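You operate a simulated robot arm through the tools that you are given. There is no shell and no other tool.

Carry out the task below with a simulated robot arm. There is one attempt and no reset: what you move stays moved.

TASK
Load coil 75 in the bench coil holder; feed 2 pegs, light tension.
Fine: cover shut again before you feed; one press of the feed button gives one peg; leave the tension knob set.

It is judged by the outcome, as a careful person would: the job done as asked, and still so three seconds after it is handed in. It fails if anything else is knocked over, pushed out of place, dropped, spilled or broken. Lids that push on must go on centred and level and be pressed home; caps that screw on are set level and turned clockwise until they are tight.

THE ROBOT
A 6-joint arm with a two-finger parallel gripper, fixed in place. Base frame: the origin is at the foot of the arm, x ahead of it, y to its left, z up; the work surface is at about z = 84. Lengths are in cm, angles in degrees, forces in N, time in s.
With the tool pointing down near the work surface it reaches from about 30 to 66 cm from the base axis. Its first joint turns from -115.0 to 115.0 degrees. Payload 3.43 kg.
The TCP is the grasp point between the finger pads, 3.4 cm short of the fingertips. In the tool frame z runs along the fingers and y along their closing line. The gripper opens to 12.8 cm. The fingers are 2.4 cm wide and 1.2 cm thick; the gripper's body (4.8 by 13 cm) begins 9.6 cm behind the TCP.
Orientation is told as [roll, pitch, yaw] about the base's x, y, z axes, in that order, counted from this pose: with the fingers straight down and closing along the base's y, the tool's x points along the base's -x, its y along +y and its z along -z.

THE INTERFACE
- The arm moves only by the tool drive_tool. Its argument "plan" is a list of rows, each a list of 3 entries, a list of its own where there are three numbers: the turn, a rotation vector about the tool's x, y, z in units of 45 degrees (1.0 is 45 degrees), then the shift along the tool's x, y, z in units of 150 mm (1.0 is 150 mm), then the gripper command, from -1 (shut) to 1 (fully open), values between in proportion. In form: [[[rx, ry, rz], [tx, ty, tz], hand], ...]. A call has 1 to 20 rows; each row is the pose to reach, as a shift and turn from the pose commanded when the call began, along the tool's axes at that moment. A call with a number of a shift or a turn outside -1 to 1 is refused whole. Rows are played at 5 a second. More than 5 cm and 8.6 degrees between two rows, or a gripper value outside its range, and nothing of the call is played. Where a pose cannot be reached the arm comes as near as it can. A force on the tool above 40 N (or 10 N above the force at the start of the call, whichever is more), or a blocked arm, ends the call early, and 0.2 s more pass. Each finger travels about 15.3 cm/s and halts on what it meets, pressing with about 24 N; the grip force reading is that of the motor and also rises with nothing between the fingers. The clock runs only during rows and for 0.2 s after the last one: add rows that repeat a pose to give the fingers time. It gives the time, the measured TCP pose, the force on the tool (base axes), the opening and the grip force at its end, in the units of the frame above (readings bear some noise), with the torque about the TCP (base axes, N m) and any sound that the robot's microphone picked up.
- Cameras (640 x 400 px; columns grow to the right, rows downward): "scene" is fixed at [4.95, -64.91, 158.23]; the picture's right is [0.78, -0.63, 0.00], its down [-0.42, -0.53, -0.74] and it looks along [0.46, 0.57, -0.68] (base axes); focal length 356 px, centre (320, 200). "wrist" rides on the gripper at [7.6, -1.1, -16] in the tool frame; the picture's right is [0.15, 0.99, 0.00], its down [-0.88, 0.13, -0.46] and it looks along [-0.45, 0.07, 0.89] (tool axes); focal length 234 px, centre (320, 200). There is no depth. A picture from a camera that has moved, and an enlarged one, comes with that camera's place and axes in the base frame and with its lens.
- get_image(camera): a new picture of that camera. The clock stands still meanwhile.
- move_column(by): slides the trunk up (or, below 0, down) by that many cm; the arm rides with it, the base frame stays. It gives what a move gives, with no picture.
- inspect(camera, box): a new picture of the part [left, top, right, bottom] of that camera's present view, enlarged. The clock stands still meanwhile.
- sign_off(): hands the job in; it is judged then, once.

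Nothing tells you positions but the pictures and the camera data. Unless the task says otherwise, let go and move clear before handing in.

The tools are called after ">>>" by a JSON object that holds its "fn" and its "kwargs". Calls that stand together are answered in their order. drive_tool: Moves the arm, as the interface text tells. Its arguments: {"type":"object","properties":{"plan":{"type":"array","items":{"type":"array"}}},"required":["plan"]} The other tools are called the same way: move_column (by) slides the trunk up or down; get_image (camera) takes a picture; inspect (camera, box) takes an enlarged picture of a part of a camera's view; sign_off () hands the job in.

At the start:

```text
clock: 0.0
tool_pos: [38.56, -12.49, 119.24]
tcp_rot: [-0.1, -0.1, 0.0]
contact_force: [0.2, -0.2, 0.7]
moment: [-0.03, 0.0, 0.0]
width: 12.82
grasp_force: 0.0
trunk travel left (down, up): [-90.0, 9.0]
```

scene: 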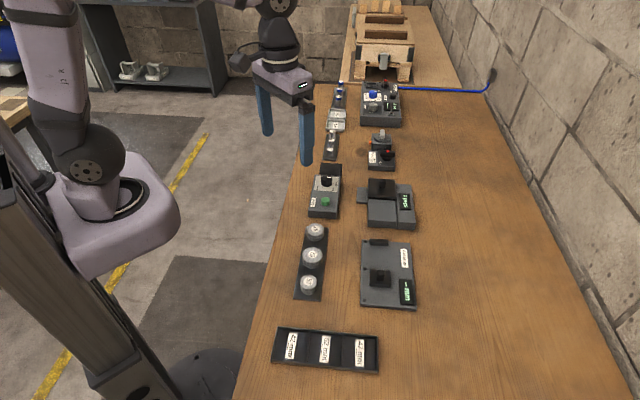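
wrist: 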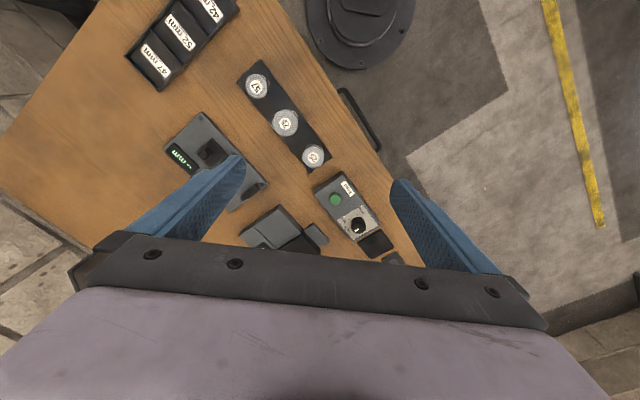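

I see a bench with several devices: a tray with mm labels, a strip with three coils, and several boxes. I'll look closer before moving.

>>> {"fn": "inspect", "kwargs": {"camera": "scene", "box": [260, 210, 440, 322]}}

>>> {"fn": "inspect", "kwargs": {"camera": "scene", "box": [290, 150, 430, 237]}}

>>> {"fn": "inspect", "kwargs": {"camera": "scene", "box": [310, 70, 430, 175]}}

>>> {"fn": "inspect", "kwargs": {"camera": "wrist", "box": [120, 40, 440, 270]}}

```text
3.56 times, centred on (350, 266) of scene
camera zoom: at [4.95, -64.91, 158.23], right [0.78, -0.63, 0.0], down [-0.42, -0.53, -0.74], along [0.46, 0.57, -0.68], focal length 1266 px, centre (213, -35)
```

zoom: 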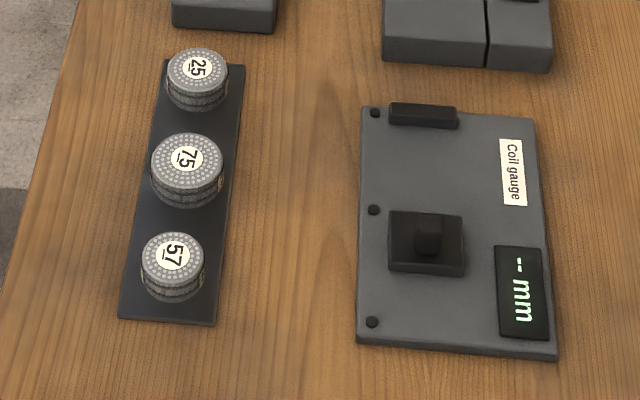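

```text
4.57 times, centred on (360, 194) of scene
camera zoom: at [4.95, -64.91, 158.23], right [0.78, -0.63, 0.0], down [-0.42, -0.53, -0.74], along [0.46, 0.57, -0.68], focal length 1627 px, centre (137, 230)
```

zoom: 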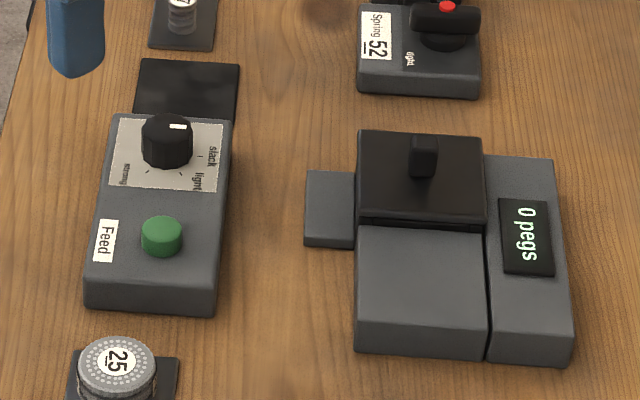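

```text
3.81 times, centred on (370, 122) of scene
camera zoom: at [4.95, -64.91, 158.23], right [0.78, -0.63, 0.0], down [-0.42, -0.53, -0.74], along [0.46, 0.57, -0.68], focal length 1356 px, centre (130, 495)
```

zoom: 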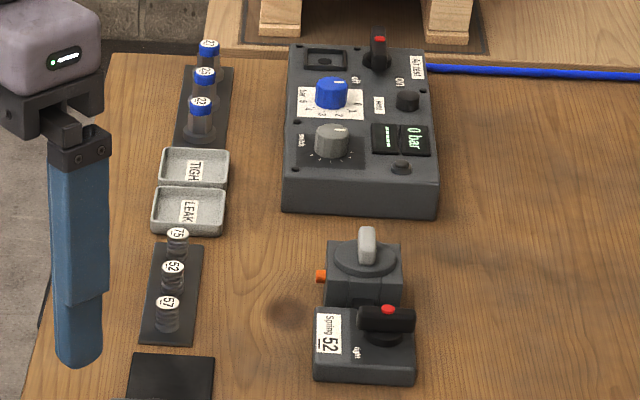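

```text
1.74 times, centred on (280, 155) of wrist
camera zoom: at [30.92, -13.59, 135.25], right [-0.15, 0.99, 0.0], down [0.88, 0.13, 0.46], along [0.45, 0.07, -0.89], focal length 407 px, centre (390, 278)
```

zoom: 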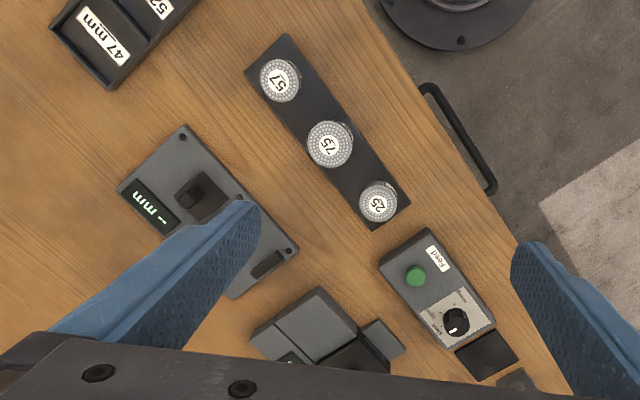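

The coil strip is near (39, -19), with coil 75 in the middle. The "0 pegs" holder is near (68, -14), and the Feed box with its tension knob sits between them. I'll move forward and look at the holder more closely with the wrist camera.

>>> {"fn": "drive_tool", "kwargs": {"plan": [[[0, 0, 0], [-0.2, -0.05, 0.1], 1], [[0, 0, 0], [-0.4, -0.1, 0.2], 1], [[0, 0, 0], [-0.6, -0.1, 0.25], 1], [[0, 0, 0], [-0.8, -0.1, 0.3], 1], [[0, 0, 0], [-0.8, -0.1, 0.3], 1]]}}

>>> {"fn": "get_image", "kwargs": {"camera": "wrist"}}

>>> {"fn": "get_image", "kwargs": {"camera": "scene"}}

```text
clock: 1.2
tool_pos: [50.37, -13.89, 114.79]
tcp_rot: [0.0, 0.0, 0.0]
contact_force: [-0.4, -1.1, -0.2]
moment: [0.03, -0.02, -0.01]
width: 12.79
grasp_force: 0.2
trunk travel left (down, up): [-90.0, 9.0]
```

```text
taken
camera wrist: at [42.85, -15.07, 130.86], right [-0.15, 0.99, 0.0], down [0.88, 0.13, 0.46], along [0.45, 0.07, -0.89], focal length 234 px, centre (320, 200)
```

wrist: 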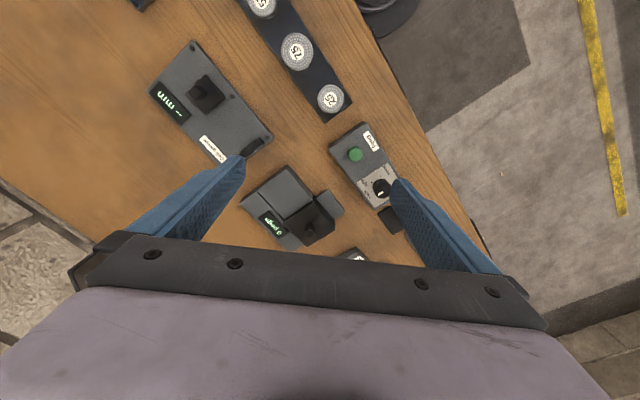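

```text
taken
```

scene: 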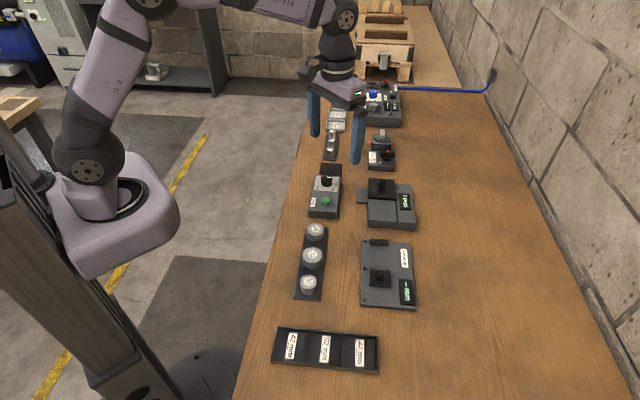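

The arm is now above the devices. I'll zoom in on the holder and Feed box from here.

>>> {"fn": "inspect", "kwargs": {"camera": "wrist", "box": [220, 110, 420, 260]}}

>>> {"fn": "inspect", "kwargs": {"camera": "scene", "box": [340, 165, 430, 235]}}

>>> {"fn": "inspect", "kwargs": {"camera": "scene", "box": [295, 155, 355, 225]}}

```text
2.67 times, centred on (320, 185) of wrist
camera zoom: at [42.85, -15.07, 130.86], right [-0.15, 0.99, 0.0], down [0.88, 0.13, 0.46], along [0.45, 0.07, -0.89], focal length 624 px, centre (320, 240)
```

zoom: 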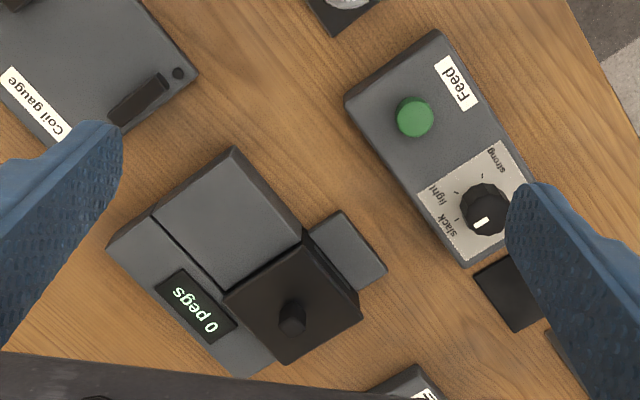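

```text
5.71 times, centred on (385, 200) of scene
camera zoom: at [4.95, -64.91, 158.23], right [0.78, -0.63, 0.0], down [-0.42, -0.53, -0.74], along [0.46, 0.57, -0.68], focal length 2034 px, centre (-51, 200)
```

zoom: 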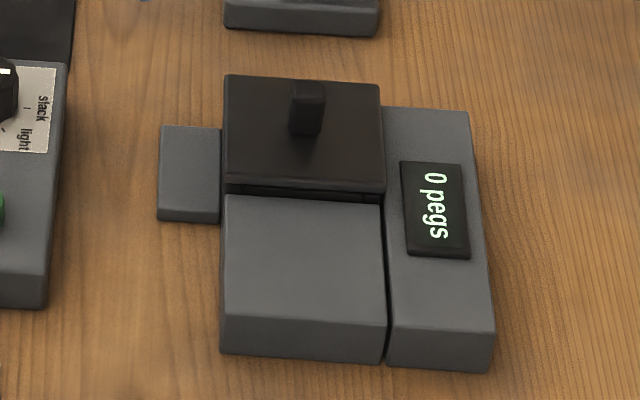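

```text
5.71 times, centred on (325, 190) of scene
camera zoom: at [4.95, -64.91, 158.23], right [0.78, -0.63, 0.0], down [-0.42, -0.53, -0.74], along [0.46, 0.57, -0.68], focal length 2034 px, centre (291, 257)
```

zoom: 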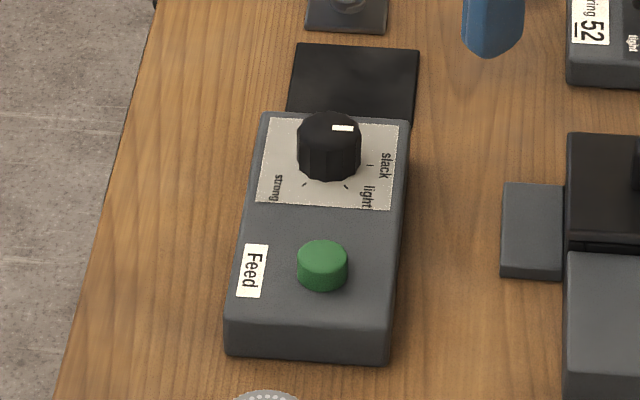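

The holder looks like it has a dark cover with a post, next to a grey deck; the bench runs at about 45° to the base. I'll turn the tool to line up with the bench and look straight down on the holder.

>>> {"fn": "drive_tool", "kwargs": {"plan": [[[0, 0, -0.17], [-0.14, -0.035, 0.075], 1], [[0, 0, -0.34], [-0.28, -0.07, 0.15], 1], [[0, 0, -0.51], [-0.42, -0.1, 0.225], 1], [[0, 0, -0.68], [-0.56, -0.14, 0.3], 1], [[0, 0, -0.85], [-0.7, -0.17, 0.375], 1], [[0, 0, -1.0], [-0.84, -0.207, 0.453], 1], [[0, 0, -1.0], [-0.84, -0.207, 0.453], 1]]}}

>>> {"fn": "get_image", "kwargs": {"camera": "wrist"}}

>>> {"fn": "get_image", "kwargs": {"camera": "scene"}}

```text
clock: 2.8
tool_pos: [63.0, -16.83, 107.8]
tcp_rot: [-0.1, 0.1, 45.1]
contact_force: [0.2, -0.2, 0.3]
moment: [0.01, -0.03, 0.0]
width: 12.82
grasp_force: 0.0
out of reach, approached as far as the arm can: row 6
trunk travel left (down, up): [-90.0, 9.0]
```

```text
taken
camera wrist: at [58.37, -23.01, 123.94], right [-0.8, 0.59, 0.0], down [0.53, 0.72, 0.46], along [0.27, 0.37, -0.89], focal length 234 px, centre (320, 200)
```

wrist: 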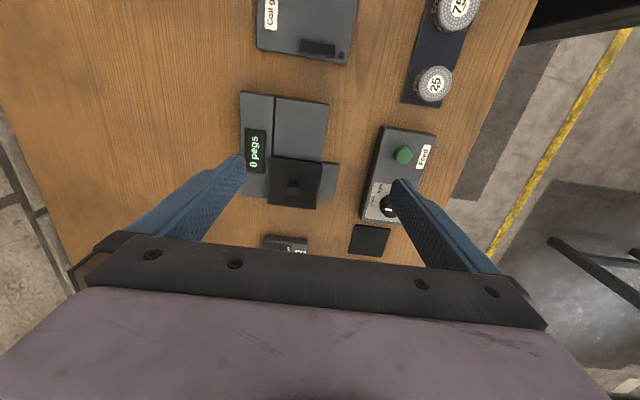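

```text
taken
```

scene: 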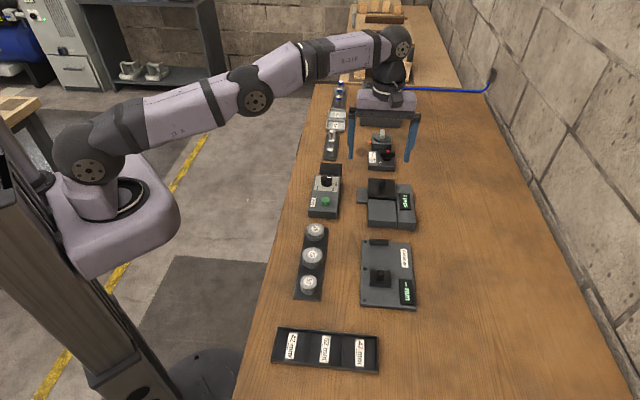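

The arm is at its reach limit here, so I may need to adjust the trunk. First I'll zoom in on the holder from this aligned view.

>>> {"fn": "inspect", "kwargs": {"camera": "wrist", "box": [225, 85, 385, 215]}}

>>> {"fn": "inspect", "kwargs": {"camera": "wrist", "box": [350, 110, 450, 235]}}

```text
3.08 times, centred on (305, 150) of wrist
camera zoom: at [58.37, -23.01, 123.94], right [-0.8, 0.59, 0.0], down [0.53, 0.72, 0.46], along [0.27, 0.37, -0.89], focal length 720 px, centre (366, 354)
```

zoom: 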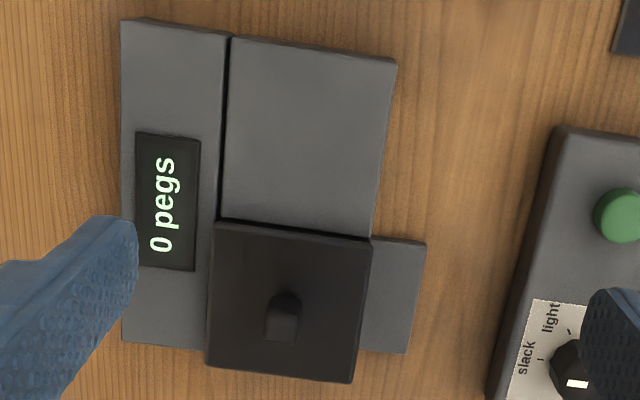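

```text
3.20 times, centred on (400, 172) of wrist
camera zoom: at [58.37, -23.01, 123.94], right [-0.8, 0.59, 0.0], down [0.53, 0.72, 0.46], along [0.27, 0.37, -0.89], focal length 749 px, centre (64, 288)
```

zoom: 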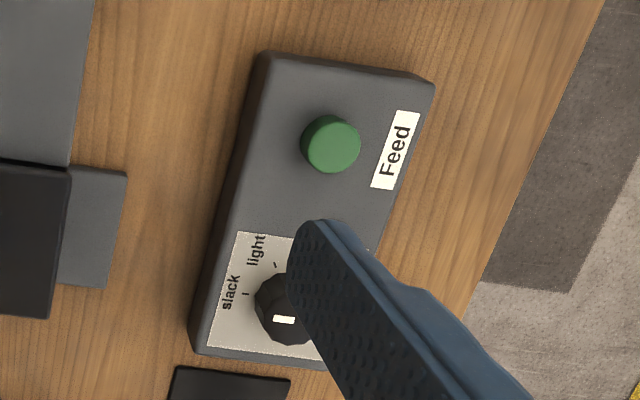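

Cover post top is near (71, -13, 90), beyond straight-down reach, so I'll work with the tool tilted outward and the fingers closing along the bench direction. I'll back off and re-orient in stages.

>>> {"fn": "drive_tool", "kwargs": {"plan": [[[0, 0, 0.17], [0.033, 0.077, 0], 1], [[0, 0, 0.34], [0.066, 0.154, 0], 1], [[0, 0, 0.51], [0.1, 0.23, 0], 1], [[0, 0, 0.68], [0.132, 0.308, 0], 1], [[0, 0, 0.85], [0.165, 0.385, 0], 1], [[0, 0, 1.0], [0.197, 0.462, 0], 1], [[0, 0, 1.0], [0.197, 0.462, 0], 1]]}}

>>> {"fn": "drive_tool", "kwargs": {"plan": [[[0, 0, 0.17], [0, 0.03, 0], 1], [[0, 0, 0.34], [0, 0.06, 0], 1], [[0, 0, 0.51], [0, 0.1, 0], 1], [[0, 0, 0.68], [0, 0.14, 0], 1], [[0, 0, 0.85], [0, 0.18, 0], 1], [[0, 0, 0.97], [0, 0.2, 0], 1], [[0, 0, 0.97], [0, 0.2, 0], 1]]}}

```text
clock: 4.4
tool_pos: [56.14, -14.26, 107.7]
tcp_rot: [0.0, 0.0, -0.1]
contact_force: [0.8, 0.2, 0.7]
moment: [0.01, 0.0, 0.02]
width: 12.8
grasp_force: 0.1
trunk travel left (down, up): [-90.0, 9.0]
```

```text
clock: 6.0
tool_pos: [56.23, -11.25, 107.83]
tcp_rot: [0.0, -0.1, -43.8]
contact_force: [-0.1, 0.5, 0.2]
moment: [0.0, -0.01, -0.01]
width: 12.81
grasp_force: 0.0
trunk travel left (down, up): [-90.0, 9.0]
```

Yaw is now about -44°. Next I'll tilt the fingers 25° outward and take a picture.

>>> {"fn": "drive_tool", "kwargs": {"plan": [[[0, -0.14, 0], [-0.05, 0.13, 0.03], 1], [[0, -0.28, 0], [-0.11, 0.26, 0.06], 1], [[0, -0.42, 0], [-0.17, 0.39, 0.1], 1], [[0, -0.556, 0], [-0.228, 0.514, 0.13], 1], [[0, -0.556, 0], [-0.228, 0.514, 0.13], 1]]}}

>>> {"fn": "get_image", "kwargs": {"camera": "wrist"}}

>>> {"fn": "get_image", "kwargs": {"camera": "scene"}}

```text
clock: 7.2
tool_pos: [63.91, -8.12, 105.77]
tcp_rot: [0.1, -25.1, -43.7]
contact_force: [0.3, 0.3, 1.0]
moment: [0.01, 0.03, 0.0]
width: 12.81
grasp_force: 0.1
trunk travel left (down, up): [-90.0, 9.0]
```

```text
taken
camera wrist: at [53.3, 0.55, 117.23], right [0.59, 0.81, -0.06], down [0.53, -0.32, 0.79], along [0.61, -0.49, -0.61], focal length 234 px, centre (320, 200)
```

wrist: 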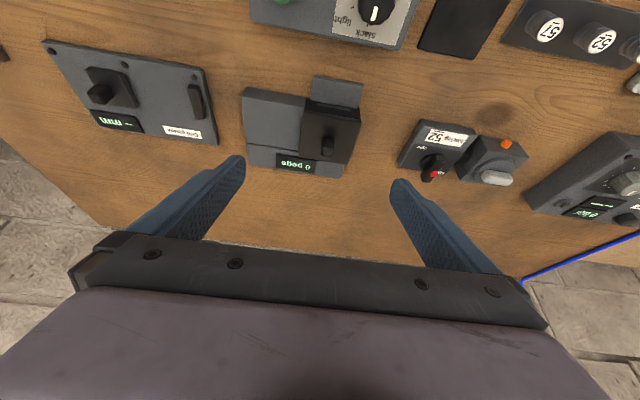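

```text
taken
```

scene: 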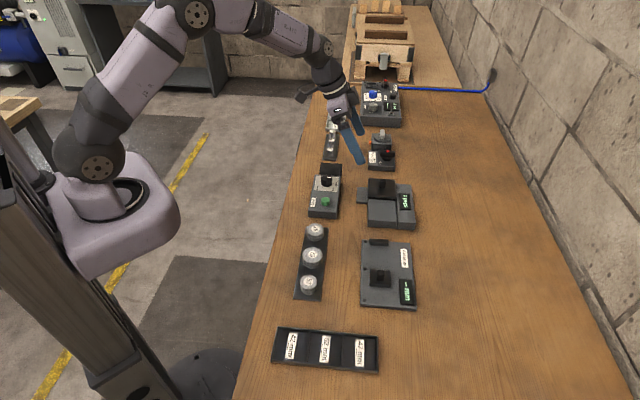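

>>> {"fn": "inspect", "kwargs": {"camera": "wrist", "box": [230, 65, 390, 190]}}

>>> {"fn": "inspect", "kwargs": {"camera": "wrist", "box": [290, 0, 450, 90]}}

```text
3.20 times, centred on (310, 128) of wrist
camera zoom: at [53.3, 0.55, 117.23], right [0.59, 0.81, -0.06], down [0.53, -0.32, 0.79], along [0.61, -0.49, -0.61], focal length 749 px, centre (352, 432)
```

zoom: 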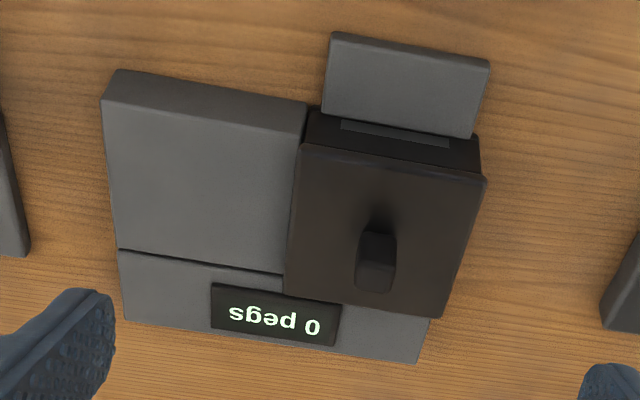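

```text
4.00 times, centred on (370, 45) of wrist
camera zoom: at [53.3, 0.55, 117.23], right [0.59, 0.81, -0.06], down [0.53, -0.32, 0.79], along [0.61, -0.49, -0.61], focal length 937 px, centre (120, 820)
```

zoom: 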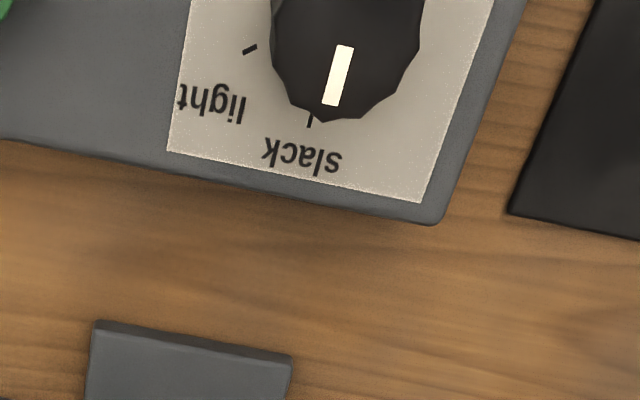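

The knob currently points at slack, and the cover has a square post in its centre. I'll hover the half-open fingers above the post and check the alignment.

>>> {"fn": "drive_tool", "kwargs": {"plan": [[[0, 0, 0], [-0.09, 0.032, 0.185], 0.4], [[0, 0, 0], [-0.18, 0.064, 0.37], 0], [[0, 0, 0], [-0.276, 0.096, 0.554], -0.2], [[0, 0, 0], [-0.276, 0.096, 0.554], -0.2]]}}

>>> {"fn": "get_image", "kwargs": {"camera": "wrist"}}

>>> {"fn": "inspect", "kwargs": {"camera": "scene", "box": [320, 110, 440, 240]}}

```text
clock: 8.2
tool_pos: [70.15, -12.17, 100.12]
tcp_rot: [0.0, -25.1, -43.7]
contact_force: [-1.0, 0.2, 0.0]
moment: [0.02, 0.02, 0.01]
width: 5.11
grasp_force: 0.1
trunk travel left (down, up): [-90.0, 9.0]
```

```text
taken
camera wrist: at [59.41, -3.48, 111.48], right [0.59, 0.81, -0.06], down [0.53, -0.32, 0.79], along [0.61, -0.49, -0.62], focal length 234 px, centre (320, 200)
```

wrist: 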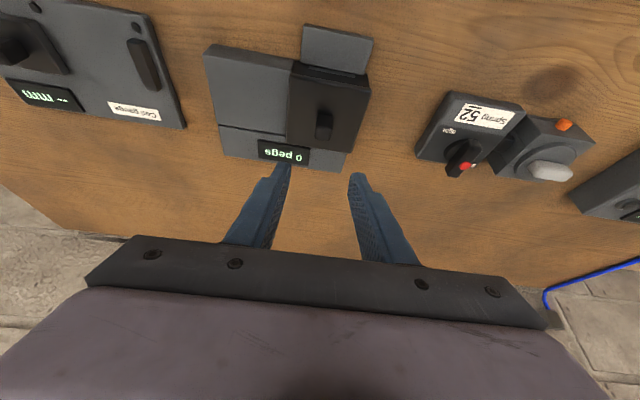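

```text
3.08 times, centred on (380, 175) of scene
camera zoom: at [4.95, -64.91, 158.23], right [0.78, -0.63, 0.0], down [-0.42, -0.53, -0.74], along [0.46, 0.57, -0.68], focal length 1095 px, centre (135, 277)
```

zoom: 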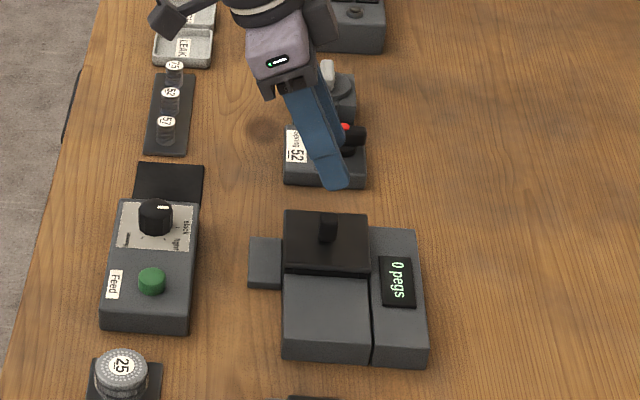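

Fingers are lined up over the post. I'll lower straight down around it.

>>> {"fn": "drive_tool", "kwargs": {"plan": [[[0, 0, 0], [0.075, 0, 0.16], -0.2], [[0, 0, 0], [0.15, 0, 0.32], -0.2], [[0, 0, 0], [0.223, 0, 0.477], -0.2], [[0, 0, 0], [0.223, 0, 0.477], -0.2]]}}

>>> {"fn": "get_image", "kwargs": {"camera": "wrist"}}

>>> {"fn": "inspect", "kwargs": {"camera": "scene", "box": [340, 150, 430, 235]}}

```text
clock: 9.2
tool_pos: [70.15, -12.0, 92.36]
tcp_rot: [0.0, -25.0, -43.7]
contact_force: [-0.3, -0.2, 0.3]
moment: [0.01, -0.01, 0.02]
width: 5.12
grasp_force: 0.0
trunk travel left (down, up): [-90.0, 9.0]
```

```text
taken
camera wrist: at [59.48, -3.45, 103.73], right [0.59, 0.81, -0.06], down [0.53, -0.32, 0.79], along [0.61, -0.49, -0.62], focal length 234 px, centre (320, 200)
```

wrist: 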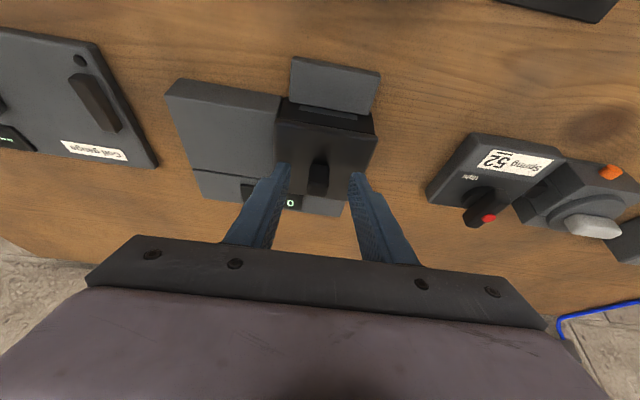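

```text
4.71 times, centred on (385, 192) of scene
camera zoom: at [4.95, -64.91, 158.23], right [0.78, -0.63, 0.0], down [-0.42, -0.53, -0.74], along [0.46, 0.57, -0.68], focal length 1675 px, centre (14, 235)
```

zoom: 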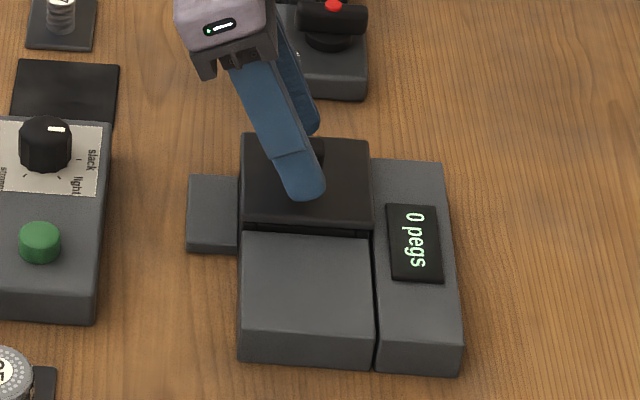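

The fingers straddle the post. I'll close on it.

>>> {"fn": "drive_tool", "kwargs": {"plan": [[[0, 0, 0], [0, 0, 0.01], -0.4], [[0, 0, 0], [0, 0, 0.015], -0.7], [[0, 0, 0], [0, 0, 0.015], -0.9], [[0, 0, 0], [0, 0, 0.015], -0.9]]}}

>>> {"fn": "inspect", "kwargs": {"camera": "wrist", "box": [240, 50, 420, 250]}}

>>> {"fn": "inspect", "kwargs": {"camera": "scene", "box": [340, 150, 430, 235]}}

```text
clock: 10.2
tool_pos: [70.07, -12.18, 91.9]
tcp_rot: [0.1, -25.0, -43.7]
contact_force: [-4.2, -4.3, 2.9]
moment: [-0.11, 0.02, -0.88]
width: 1.79
grasp_force: 44.6
trunk travel left (down, up): [-90.0, 9.0]
```

```text
2.00 times, centred on (330, 150) of wrist
camera zoom: at [59.47, -3.54, 103.45], right [0.59, 0.81, -0.06], down [0.53, -0.33, 0.79], along [0.61, -0.49, -0.62], focal length 468 px, centre (300, 300)
```

zoom: 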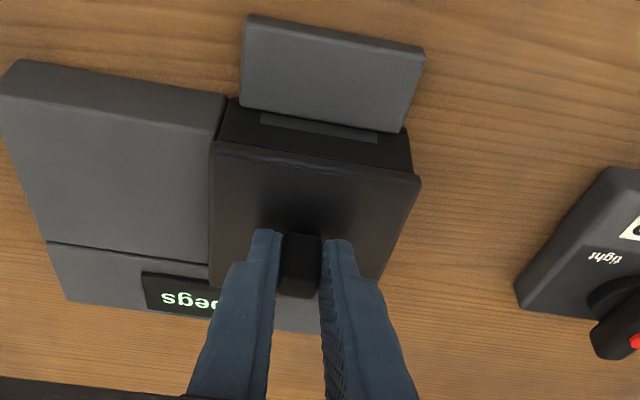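

```text
4.71 times, centred on (385, 192) of scene
camera zoom: at [4.95, -64.91, 158.23], right [0.78, -0.63, 0.0], down [-0.42, -0.53, -0.74], along [0.46, 0.57, -0.68], focal length 1675 px, centre (14, 235)
```

zoom: 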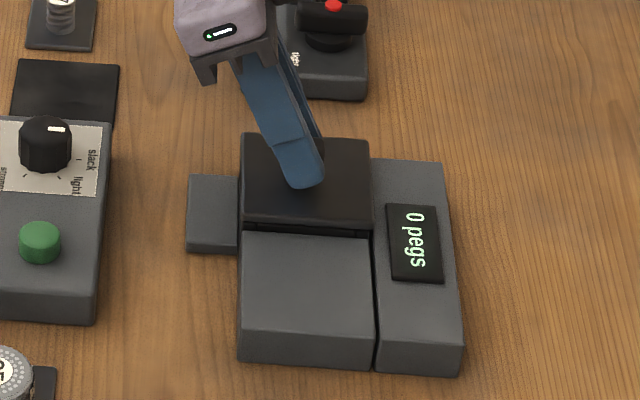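

The post is gripped (1.8 cm). I'll try a small slide toward the grey deck, watching the force.

>>> {"fn": "drive_tool", "kwargs": {"plan": [[[0, 0, 0], [0, -0.013, 0], -0.9], [[0, 0, 0], [0, -0.027, 0], -0.9], [[0, 0, 0], [0, -0.04, 0], -0.9], [[0, 0, 0], [0, -0.053, 0], -0.9], [[0, 0, 0], [0, -0.067, 0], -0.9]]}}

>>> {"fn": "inspect", "kwargs": {"camera": "wrist", "box": [240, 50, 420, 250]}}

>>> {"fn": "inspect", "kwargs": {"camera": "scene", "box": [340, 150, 430, 235]}}

```text
clock: 11.4
tool_pos: [69.44, -12.72, 92.06]
tcp_rot: [0.0, -25.0, -43.7]
contact_force: [-1.9, 2.2, -0.1]
moment: [-0.52, -0.69, -0.61]
width: 1.78
grasp_force: 45.1
trunk travel left (down, up): [-90.0, 9.0]
```

```text
2.00 times, centred on (330, 150) of wrist
camera zoom: at [58.82, -4.19, 103.44], right [0.59, 0.81, -0.06], down [0.53, -0.32, 0.79], along [0.61, -0.49, -0.62], focal length 468 px, centre (300, 300)
```

zoom: 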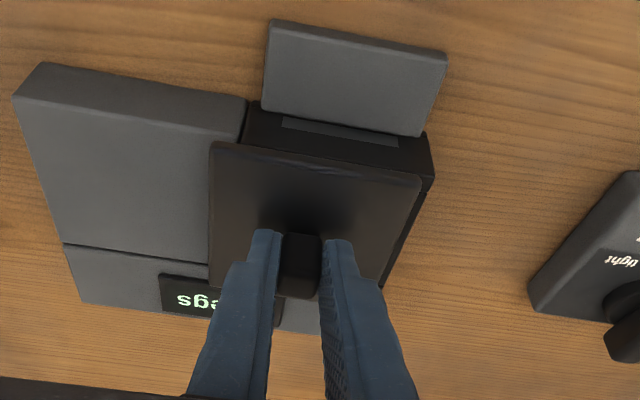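

```text
4.71 times, centred on (385, 192) of scene
camera zoom: at [4.95, -64.91, 158.23], right [0.78, -0.63, 0.0], down [-0.42, -0.53, -0.74], along [0.46, 0.57, -0.68], focal length 1675 px, centre (14, 235)
```

zoom: 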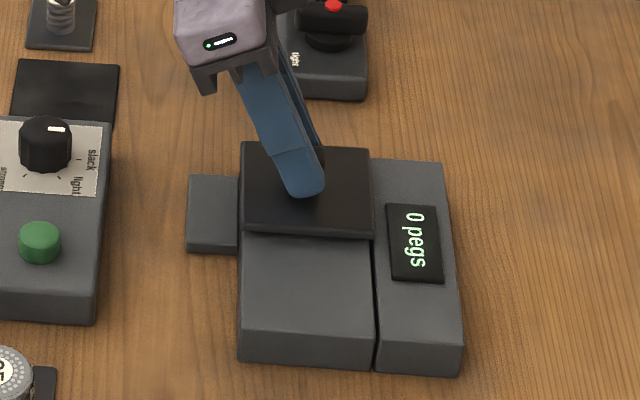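

The cover slides freely toward the deck. I'll continue opening it.

>>> {"fn": "drive_tool", "kwargs": {"plan": [[[0, 0, 0], [0, -0.05, 0], -0.9], [[0, 0, 0], [0, -0.1, 0], -0.9], [[0, 0, 0], [0, -0.15, 0], -0.9], [[0, 0, 0], [0, -0.2, 0], -0.9], [[0, 0, 0], [0, -0.25, 0], -0.9], [[0, 0, 0], [0, -0.3, 0], -0.9], [[0, 0, 0], [0, -0.35, 0], -0.9], [[0, 0, 0], [0, -0.4, 0], -0.9]]}}

>>> {"fn": "inspect", "kwargs": {"camera": "wrist", "box": [240, 50, 420, 250]}}

>>> {"fn": "inspect", "kwargs": {"camera": "scene", "box": [340, 150, 430, 235]}}

```text
clock: 13.2
tool_pos: [65.16, -16.98, 92.18]
tcp_rot: [0.0, -25.0, -43.7]
contact_force: [-10.0, 10.5, -0.2]
moment: [0.78, 0.46, -0.64]
width: 1.77
grasp_force: 44.4
trunk travel left (down, up): [-90.0, 9.0]
```

```text
2.00 times, centred on (330, 150) of wrist
camera zoom: at [54.59, -8.44, 103.46], right [0.59, 0.81, -0.06], down [0.53, -0.32, 0.78], along [0.61, -0.49, -0.62], focal length 468 px, centre (300, 300)
```

zoom: 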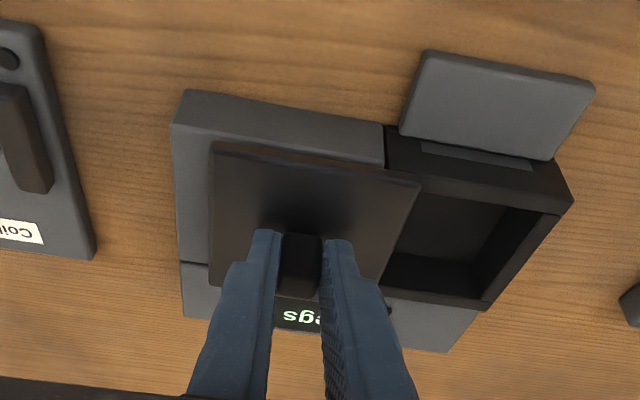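

```text
4.71 times, centred on (385, 192) of scene
camera zoom: at [4.95, -64.91, 158.23], right [0.78, -0.63, 0.0], down [-0.42, -0.53, -0.74], along [0.46, 0.57, -0.68], focal length 1675 px, centre (14, 235)
```

zoom: 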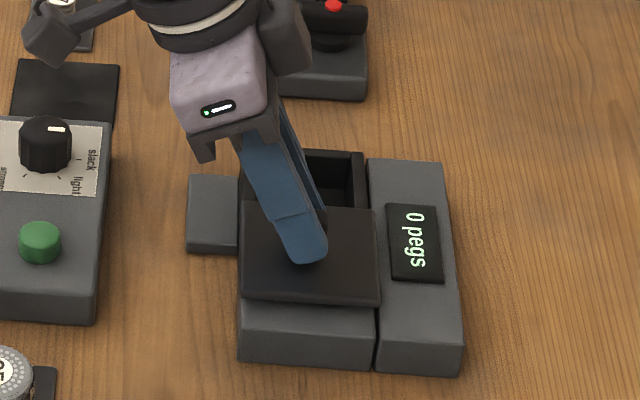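

It is opening, but with some side load because the rail runs nearer 44.5°. I'll correct that and go the last stretch.

>>> {"fn": "drive_tool", "kwargs": {"plan": [[[0, 0, 0], [0.007, 0, -0.0034], -0.9], [[0, 0, 0], [0.0125, -0.02, -0.006], -0.9], [[0, 0, 0], [0.0132, -0.04, -0.0062], -0.9], [[0, 0, 0], [0.014, -0.06, -0.0065], -0.9], [[0, 0, 0], [0.0145, -0.08, -0.0068], -0.9]]}}

>>> {"fn": "inspect", "kwargs": {"camera": "wrist", "box": [240, 50, 420, 250]}}

>>> {"fn": "inspect", "kwargs": {"camera": "scene", "box": [340, 150, 430, 235]}}

```text
clock: 14.4
tool_pos: [64.42, -17.89, 92.03]
tcp_rot: [-0.1, -25.1, -43.7]
contact_force: [-3.4, 3.4, -3.5]
moment: [0.7, 0.49, -0.66]
width: 1.81
grasp_force: 45.2
trunk travel left (down, up): [-90.0, 9.0]
```

```text
2.00 times, centred on (330, 150) of wrist
camera zoom: at [53.72, -9.27, 103.42], right [0.59, 0.81, -0.06], down [0.53, -0.32, 0.79], along [0.61, -0.49, -0.61], focal length 468 px, centre (300, 300)
```

zoom: 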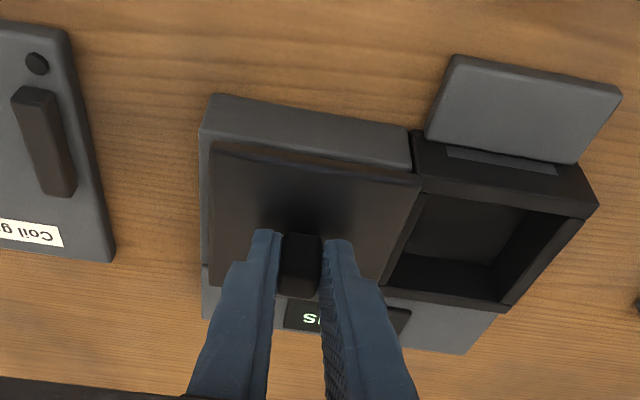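

```text
4.71 times, centred on (385, 192) of scene
camera zoom: at [4.95, -64.91, 158.23], right [0.78, -0.63, 0.0], down [-0.42, -0.53, -0.74], along [0.46, 0.57, -0.68], focal length 1675 px, centre (14, 235)
```

zoom: 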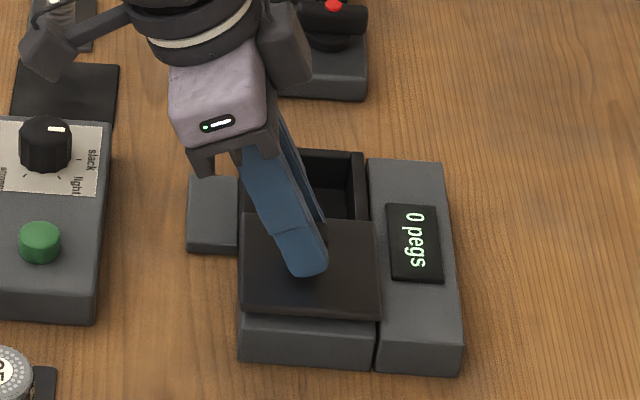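

About 8 cm of travel so far. I'll try a little further to see whether it reaches a stop.

>>> {"fn": "drive_tool", "kwargs": {"plan": [[[0, 0, 0], [0.003, -0.013, -0.0014], -0.9], [[0, 0, 0], [0.005, -0.027, -0.002], -0.9], [[0, 0, 0], [0.006, -0.04, -0.003], -0.9], [[0, 0, 0], [0.006, -0.053, -0.003], -0.9], [[0, 0, 0], [0.006, -0.067, -0.003], -0.9]]}}

>>> {"fn": "inspect", "kwargs": {"camera": "wrist", "box": [240, 50, 420, 250]}}

>>> {"fn": "inspect", "kwargs": {"camera": "scene", "box": [340, 150, 430, 235]}}

```text
clock: 15.6
tool_pos: [63.99, -18.15, 91.99]
tcp_rot: [0.2, -25.2, -43.5]
contact_force: [14.5, 13.6, -4.6]
moment: [0.9, 0.5, -0.49]
width: 1.75
grasp_force: 44.7
trunk travel left (down, up): [-90.0, 9.0]
```

```text
2.00 times, centred on (330, 150) of wrist
camera zoom: at [53.32, -9.65, 103.39], right [0.58, 0.81, -0.06], down [0.53, -0.32, 0.79], along [0.62, -0.49, -0.61], focal length 468 px, centre (300, 300)
```

zoom: 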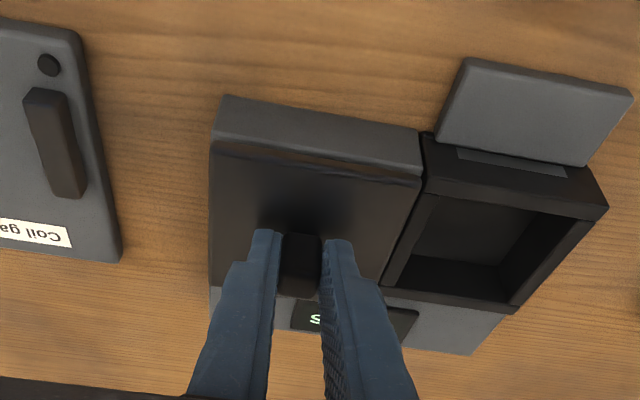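

```text
4.71 times, centred on (385, 192) of scene
camera zoom: at [4.95, -64.91, 158.23], right [0.78, -0.63, 0.0], down [-0.42, -0.53, -0.74], along [0.46, 0.57, -0.68], focal length 1675 px, centre (14, 235)
```

zoom: 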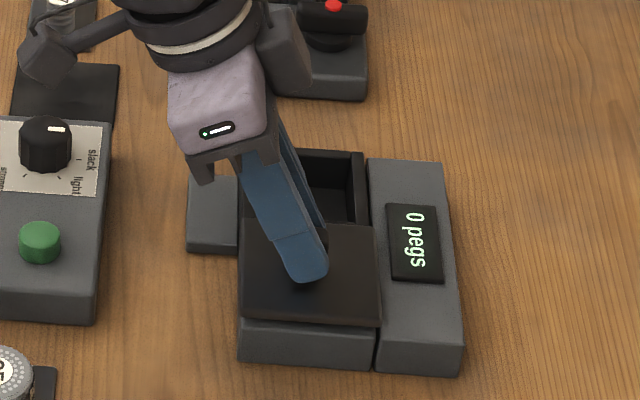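

The cover has met its end stop and is fully open. I'll relieve the load, let go and lift.

>>> {"fn": "drive_tool", "kwargs": {"plan": [[[0, 0, 0], [0, 0.013, 0], -0.9], [[0, 0, 0], [0, 0.024, 0], -0.9], [[0, 0, 0], [0, 0.024, 0], -0.6], [[0, 0, 0], [0, 0.024, 0], -0.3], [[0, 0, 0], [0, 0.024, 0], -0.3], [[0, 0, 0], [-0.04, 0.024, -0.1], -0.3], [[0, 0, 0], [-0.13, 0.024, -0.3], -0.3], [[0, 0, 0], [-0.21, 0.024, -0.5], -0.3], [[0, 0, 0], [-0.21, 0.024, -0.5], -0.3]]}}

>>> {"fn": "get_image", "kwargs": {"camera": "wrist"}}

>>> {"fn": "inspect", "kwargs": {"camera": "scene", "box": [340, 150, 430, 235]}}

```text
clock: 17.6
tool_pos: [63.69, -17.96, 100.16]
tcp_rot: [0.0, -25.0, -43.8]
contact_force: [0.3, -0.2, -0.3]
moment: [0.0, -0.01, 0.01]
width: 4.49
grasp_force: 0.0
trunk travel left (down, up): [-90.0, 9.0]
```

```text
taken
camera wrist: at [53.09, -9.45, 111.59], right [0.59, 0.81, -0.06], down [0.53, -0.32, 0.79], along [0.61, -0.49, -0.62], focal length 234 px, centre (320, 200)
```

wrist: 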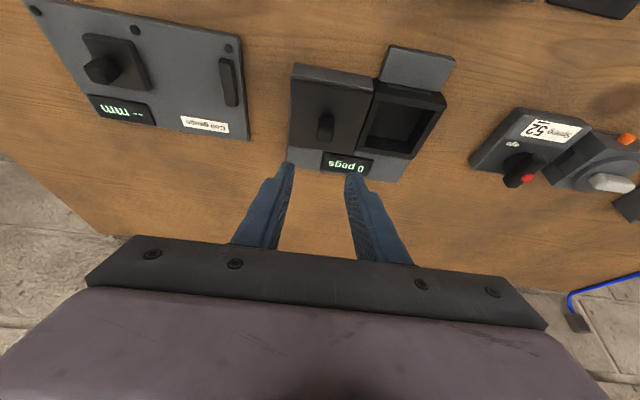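

```text
4.71 times, centred on (385, 192) of scene
camera zoom: at [4.95, -64.91, 158.23], right [0.78, -0.63, 0.0], down [-0.42, -0.53, -0.74], along [0.46, 0.57, -0.68], focal length 1675 px, centre (14, 235)
```

zoom: 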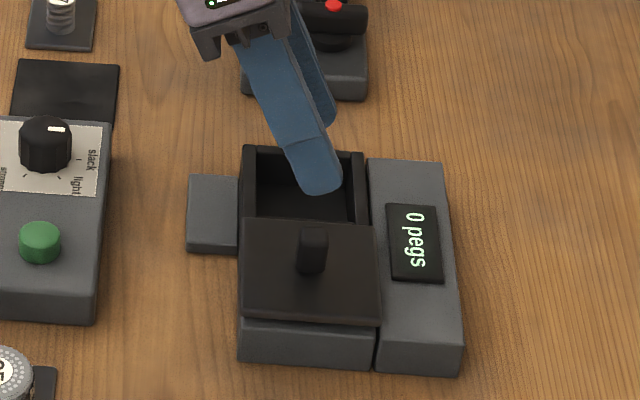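

The cover stayed open, showing a square well. I'll measure the well and check for anything inside, like a spindle.

>>> {"fn": "inspect", "kwargs": {"camera": "wrist", "box": [270, 35, 470, 195]}}

>>> {"fn": "inspect", "kwargs": {"camera": "wrist", "box": [350, 70, 460, 165]}}

```text
2.50 times, centred on (370, 115) of wrist
camera zoom: at [53.09, -9.45, 111.59], right [0.59, 0.81, -0.06], down [0.53, -0.32, 0.79], along [0.61, -0.49, -0.62], focal length 585 px, centre (195, 412)
```

zoom: 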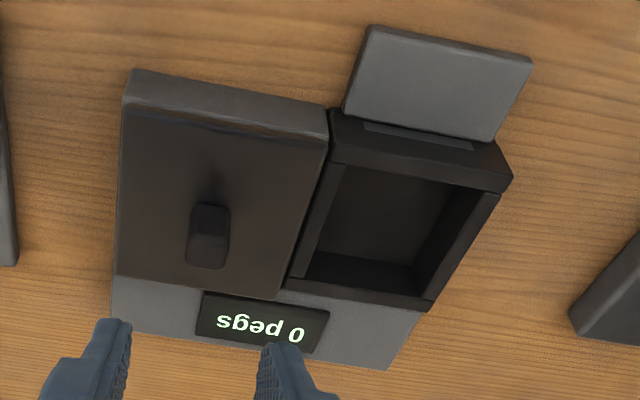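

```text
4.21 times, centred on (405, 118) of wrist
camera zoom: at [53.09, -9.45, 111.59], right [0.59, 0.81, -0.06], down [0.53, -0.32, 0.79], along [0.61, -0.49, -0.62], focal length 986 px, centre (-38, 547)
```

zoom: 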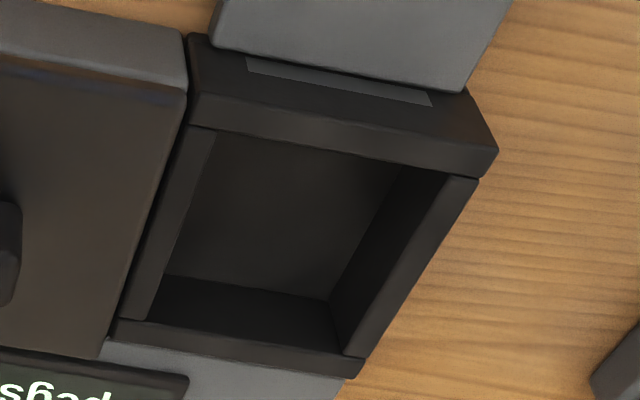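

The well is about 6.3 cm square, centred near (71.3, -13.1), with the floor at about 84.4 and the rim at about 87.2; nothing is inside. Next I'll move over to the coil strip with the same tilt.

>>> {"fn": "drive_tool", "kwargs": {"plan": [[[0, 0, 0], [0.16, -0.19, -0.133], 0.1], [[0, 0, 0], [0.32, -0.387, -0.266], 0.1], [[0, 0, 0], [0.484, -0.58, -0.4], 0.1], [[0, 0, 0], [0.645, -0.774, -0.532], 0.1], [[0, 0, 0], [0.807, -0.967, -0.665], 0.1], [[0, 0, 0], [0.807, -0.967, -0.665], 0.1]]}}

>>> {"fn": "get_image", "kwargs": {"camera": "wrist"}}

>>> {"fn": "inspect", "kwargs": {"camera": "scene", "box": [280, 200, 380, 310]}}

```text
clock: 19.0
tool_pos: [42.68, -18.0, 104.31]
tcp_rot: [0.1, -25.0, -43.7]
contact_force: [0.7, 0.3, -0.7]
moment: [-0.01, 0.03, 0.01]
width: 7.03
grasp_force: 0.0
trunk travel left (down, up): [-90.0, 9.0]
```

```text
taken
camera wrist: at [32.09, -9.43, 115.71], right [0.59, 0.81, -0.06], down [0.53, -0.32, 0.78], along [0.61, -0.49, -0.62], focal length 234 px, centre (320, 200)
```

wrist: 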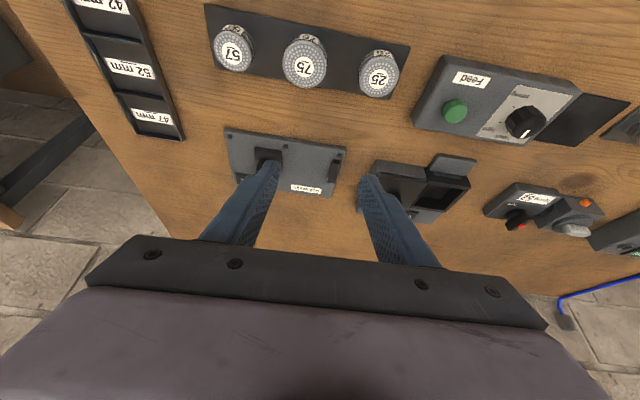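

```text
3.64 times, centred on (330, 255) of scene
camera zoom: at [4.95, -64.91, 158.23], right [0.78, -0.63, 0.0], down [-0.42, -0.53, -0.74], along [0.46, 0.57, -0.68], focal length 1294 px, centre (284, 0)
```

zoom: 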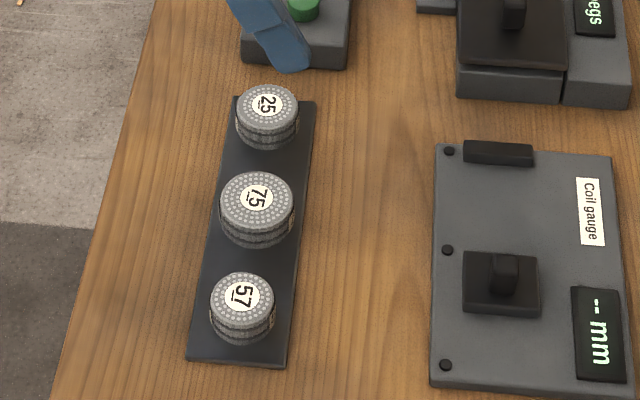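

>>> {"fn": "inspect", "kwargs": {"camera": "wrist", "box": [200, 0, 420, 110]}}

>>> {"fn": "inspect", "kwargs": {"camera": "wrist", "box": [265, 15, 345, 105]}}

>>> {"fn": "inspect", "kwargs": {"camera": "scene", "box": [290, 235, 335, 275]}}

```text
2.91 times, centred on (310, 55) of wrist
camera zoom: at [32.09, -9.43, 115.71], right [0.59, 0.81, -0.06], down [0.53, -0.32, 0.78], along [0.61, -0.49, -0.62], focal length 681 px, centre (349, 622)
```

zoom: 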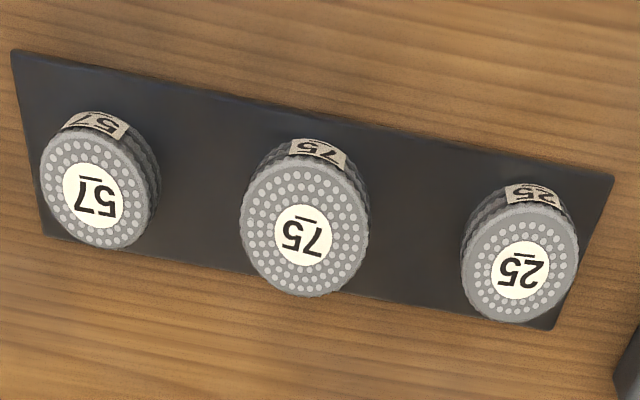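

```text
4.44 times, centred on (305, 60) of wrist
camera zoom: at [32.09, -9.43, 115.71], right [0.59, 0.81, -0.06], down [0.53, -0.32, 0.78], along [0.61, -0.49, -0.62], focal length 1041 px, centre (387, 822)
```

zoom: 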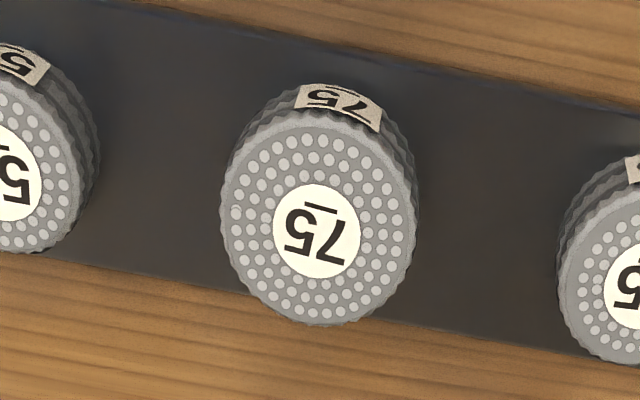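

```text
10.00 times, centred on (312, 255) of scene
camera zoom: at [4.95, -64.91, 158.23], right [0.78, -0.63, 0.0], down [-0.42, -0.53, -0.74], along [0.46, 0.57, -0.68], focal length 3560 px, centre (395, -350)
```

zoom: 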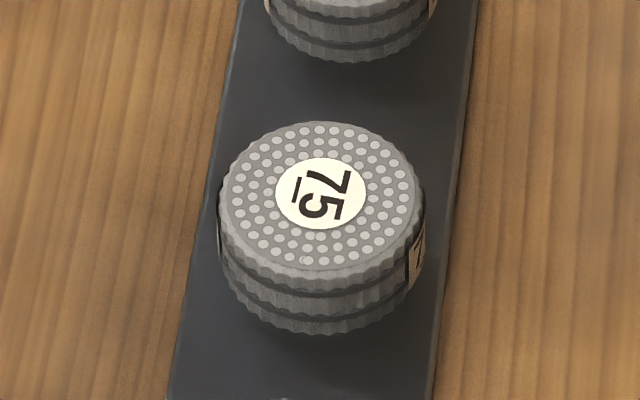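

The middle coil reads 75 on its top and side, at about (39.6, -19.4), with its top at 86.5. I'll drop to a hover just above it with the fingers straddling.

>>> {"fn": "drive_tool", "kwargs": {"plan": [[[0, 0, 0], [0.151, -0.07, 0.182], 0.1], [[0, 0, 0], [0.302, -0.14, 0.364], 0.1], [[0, 0, 0], [0.453, -0.21, 0.546], 0.1], [[0, 0, 0], [0.453, -0.21, 0.546], 0.1]]}}

>>> {"fn": "get_image", "kwargs": {"camera": "wrist"}}

>>> {"fn": "inspect", "kwargs": {"camera": "scene", "box": [270, 200, 360, 310]}}

```text
clock: 20.0
tool_pos: [38.66, -18.38, 93.94]
tcp_rot: [0.0, -25.0, -43.9]
contact_force: [-0.3, 0.3, -0.4]
moment: [0.03, 0.02, 0.02]
width: 7.04
grasp_force: 0.0
trunk travel left (down, up): [-90.0, 9.0]
```

```text
taken
camera wrist: at [28.0, -9.85, 105.32], right [0.59, 0.81, -0.06], down [0.53, -0.32, 0.79], along [0.61, -0.49, -0.62], focal length 234 px, centre (320, 200)
```

wrist: 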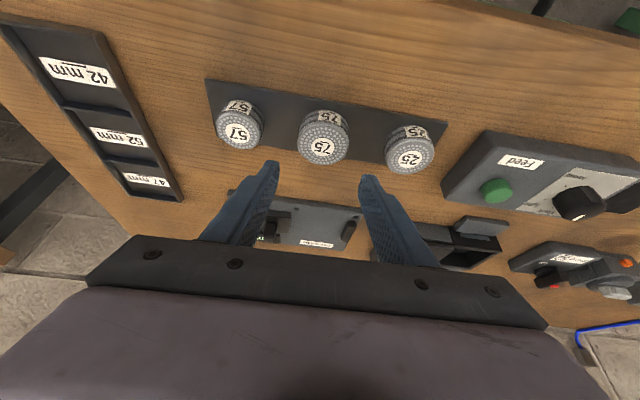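

```text
3.64 times, centred on (315, 255) of scene
camera zoom: at [4.95, -64.91, 158.23], right [0.78, -0.63, 0.0], down [-0.42, -0.53, -0.74], along [0.46, 0.57, -0.68], focal length 1294 px, centre (338, 0)
```

zoom: 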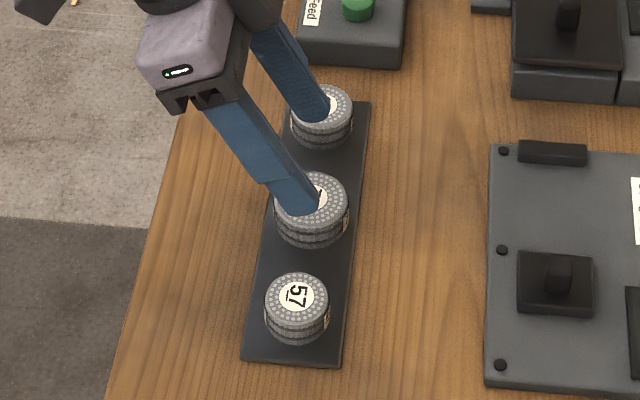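

Alignment looks good. I'll lower so the fingertips overlap only the top of the coil, then close.

>>> {"fn": "drive_tool", "kwargs": {"plan": [[[0, 0, 0], [0.05, 0, 0.103], 0.1], [[0, 0, 0], [0.1, 0, 0.206], 0.1], [[0, 0, 0], [0.146, 0, 0.306], 0.1], [[0, 0, 0], [0.146, 0, 0.306], 0.1]]}}

>>> {"fn": "inspect", "kwargs": {"camera": "wrist", "box": [220, 60, 440, 220]}}

>>> {"fn": "inspect", "kwargs": {"camera": "scene", "box": [285, 210, 345, 285]}}

```text
clock: 21.0
tool_pos: [39.55, -18.56, 89.52]
tcp_rot: [-0.8, -24.8, -43.5]
contact_force: [0.3, 0.2, 0.1]
moment: [0.0, -0.01, -0.04]
width: 7.05
grasp_force: 0.0
out of reach, approached as far as the arm can: row 3, 4
trunk travel left (down, up): [-90.0, 9.0]
```

```text
2.50 times, centred on (330, 140) of wrist
camera zoom: at [29.0, -9.92, 101.04], right [0.59, 0.81, -0.07], down [0.54, -0.32, 0.78], along [0.61, -0.5, -0.62], focal length 585 px, centre (295, 350)
```

zoom: 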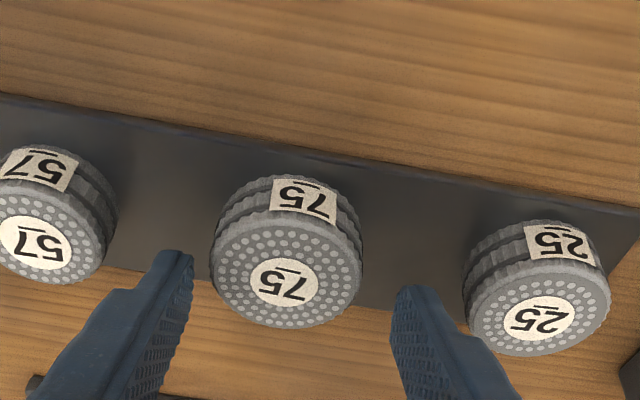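

```text
5.33 times, centred on (315, 248) of scene
camera zoom: at [4.95, -64.91, 158.23], right [0.78, -0.63, 0.0], down [-0.42, -0.53, -0.74], along [0.46, 0.57, -0.68], focal length 1898 px, centre (347, -53)
```

zoom: 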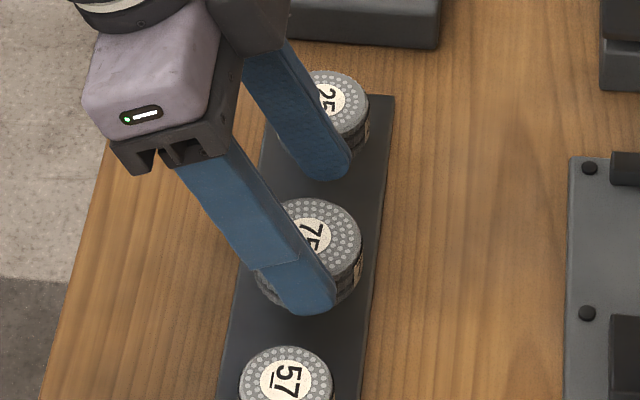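

The tilted pose is too close to the base to reach fully here. Raising the trunk will give the arm more room; the tool just rises straight up.

>>> {"fn": "move_column", "kwargs": {"by": 8}}

```text
clock: 22.2
tool_pos: [39.42, -18.64, 97.5]
tcp_rot: [-0.8, -24.7, -43.4]
contact_force: [0.0, -0.4, -0.1]
moment: [0.0, 0.05, -0.01]
width: 7.04
grasp_force: 0.0
trunk travel left (down, up): [-98.0, 1.0]
```

I'll run a null move to see where the commanded pose now sits.

>>> {"fn": "drive_tool", "kwargs": {"plan": [[[0, 0, 0], [0, 0, 0], 0.1], [[0, 0, 0], [0, 0, 0], 0.1]]}}

```text
clock: 22.8
tool_pos: [39.42, -18.59, 97.51]
tcp_rot: [-0.7, -24.6, -43.5]
contact_force: [0.6, 0.1, 0.1]
moment: [0.02, -0.04, 0.0]
width: 7.05
grasp_force: 0.0
trunk travel left (down, up): [-98.0, 1.0]
```

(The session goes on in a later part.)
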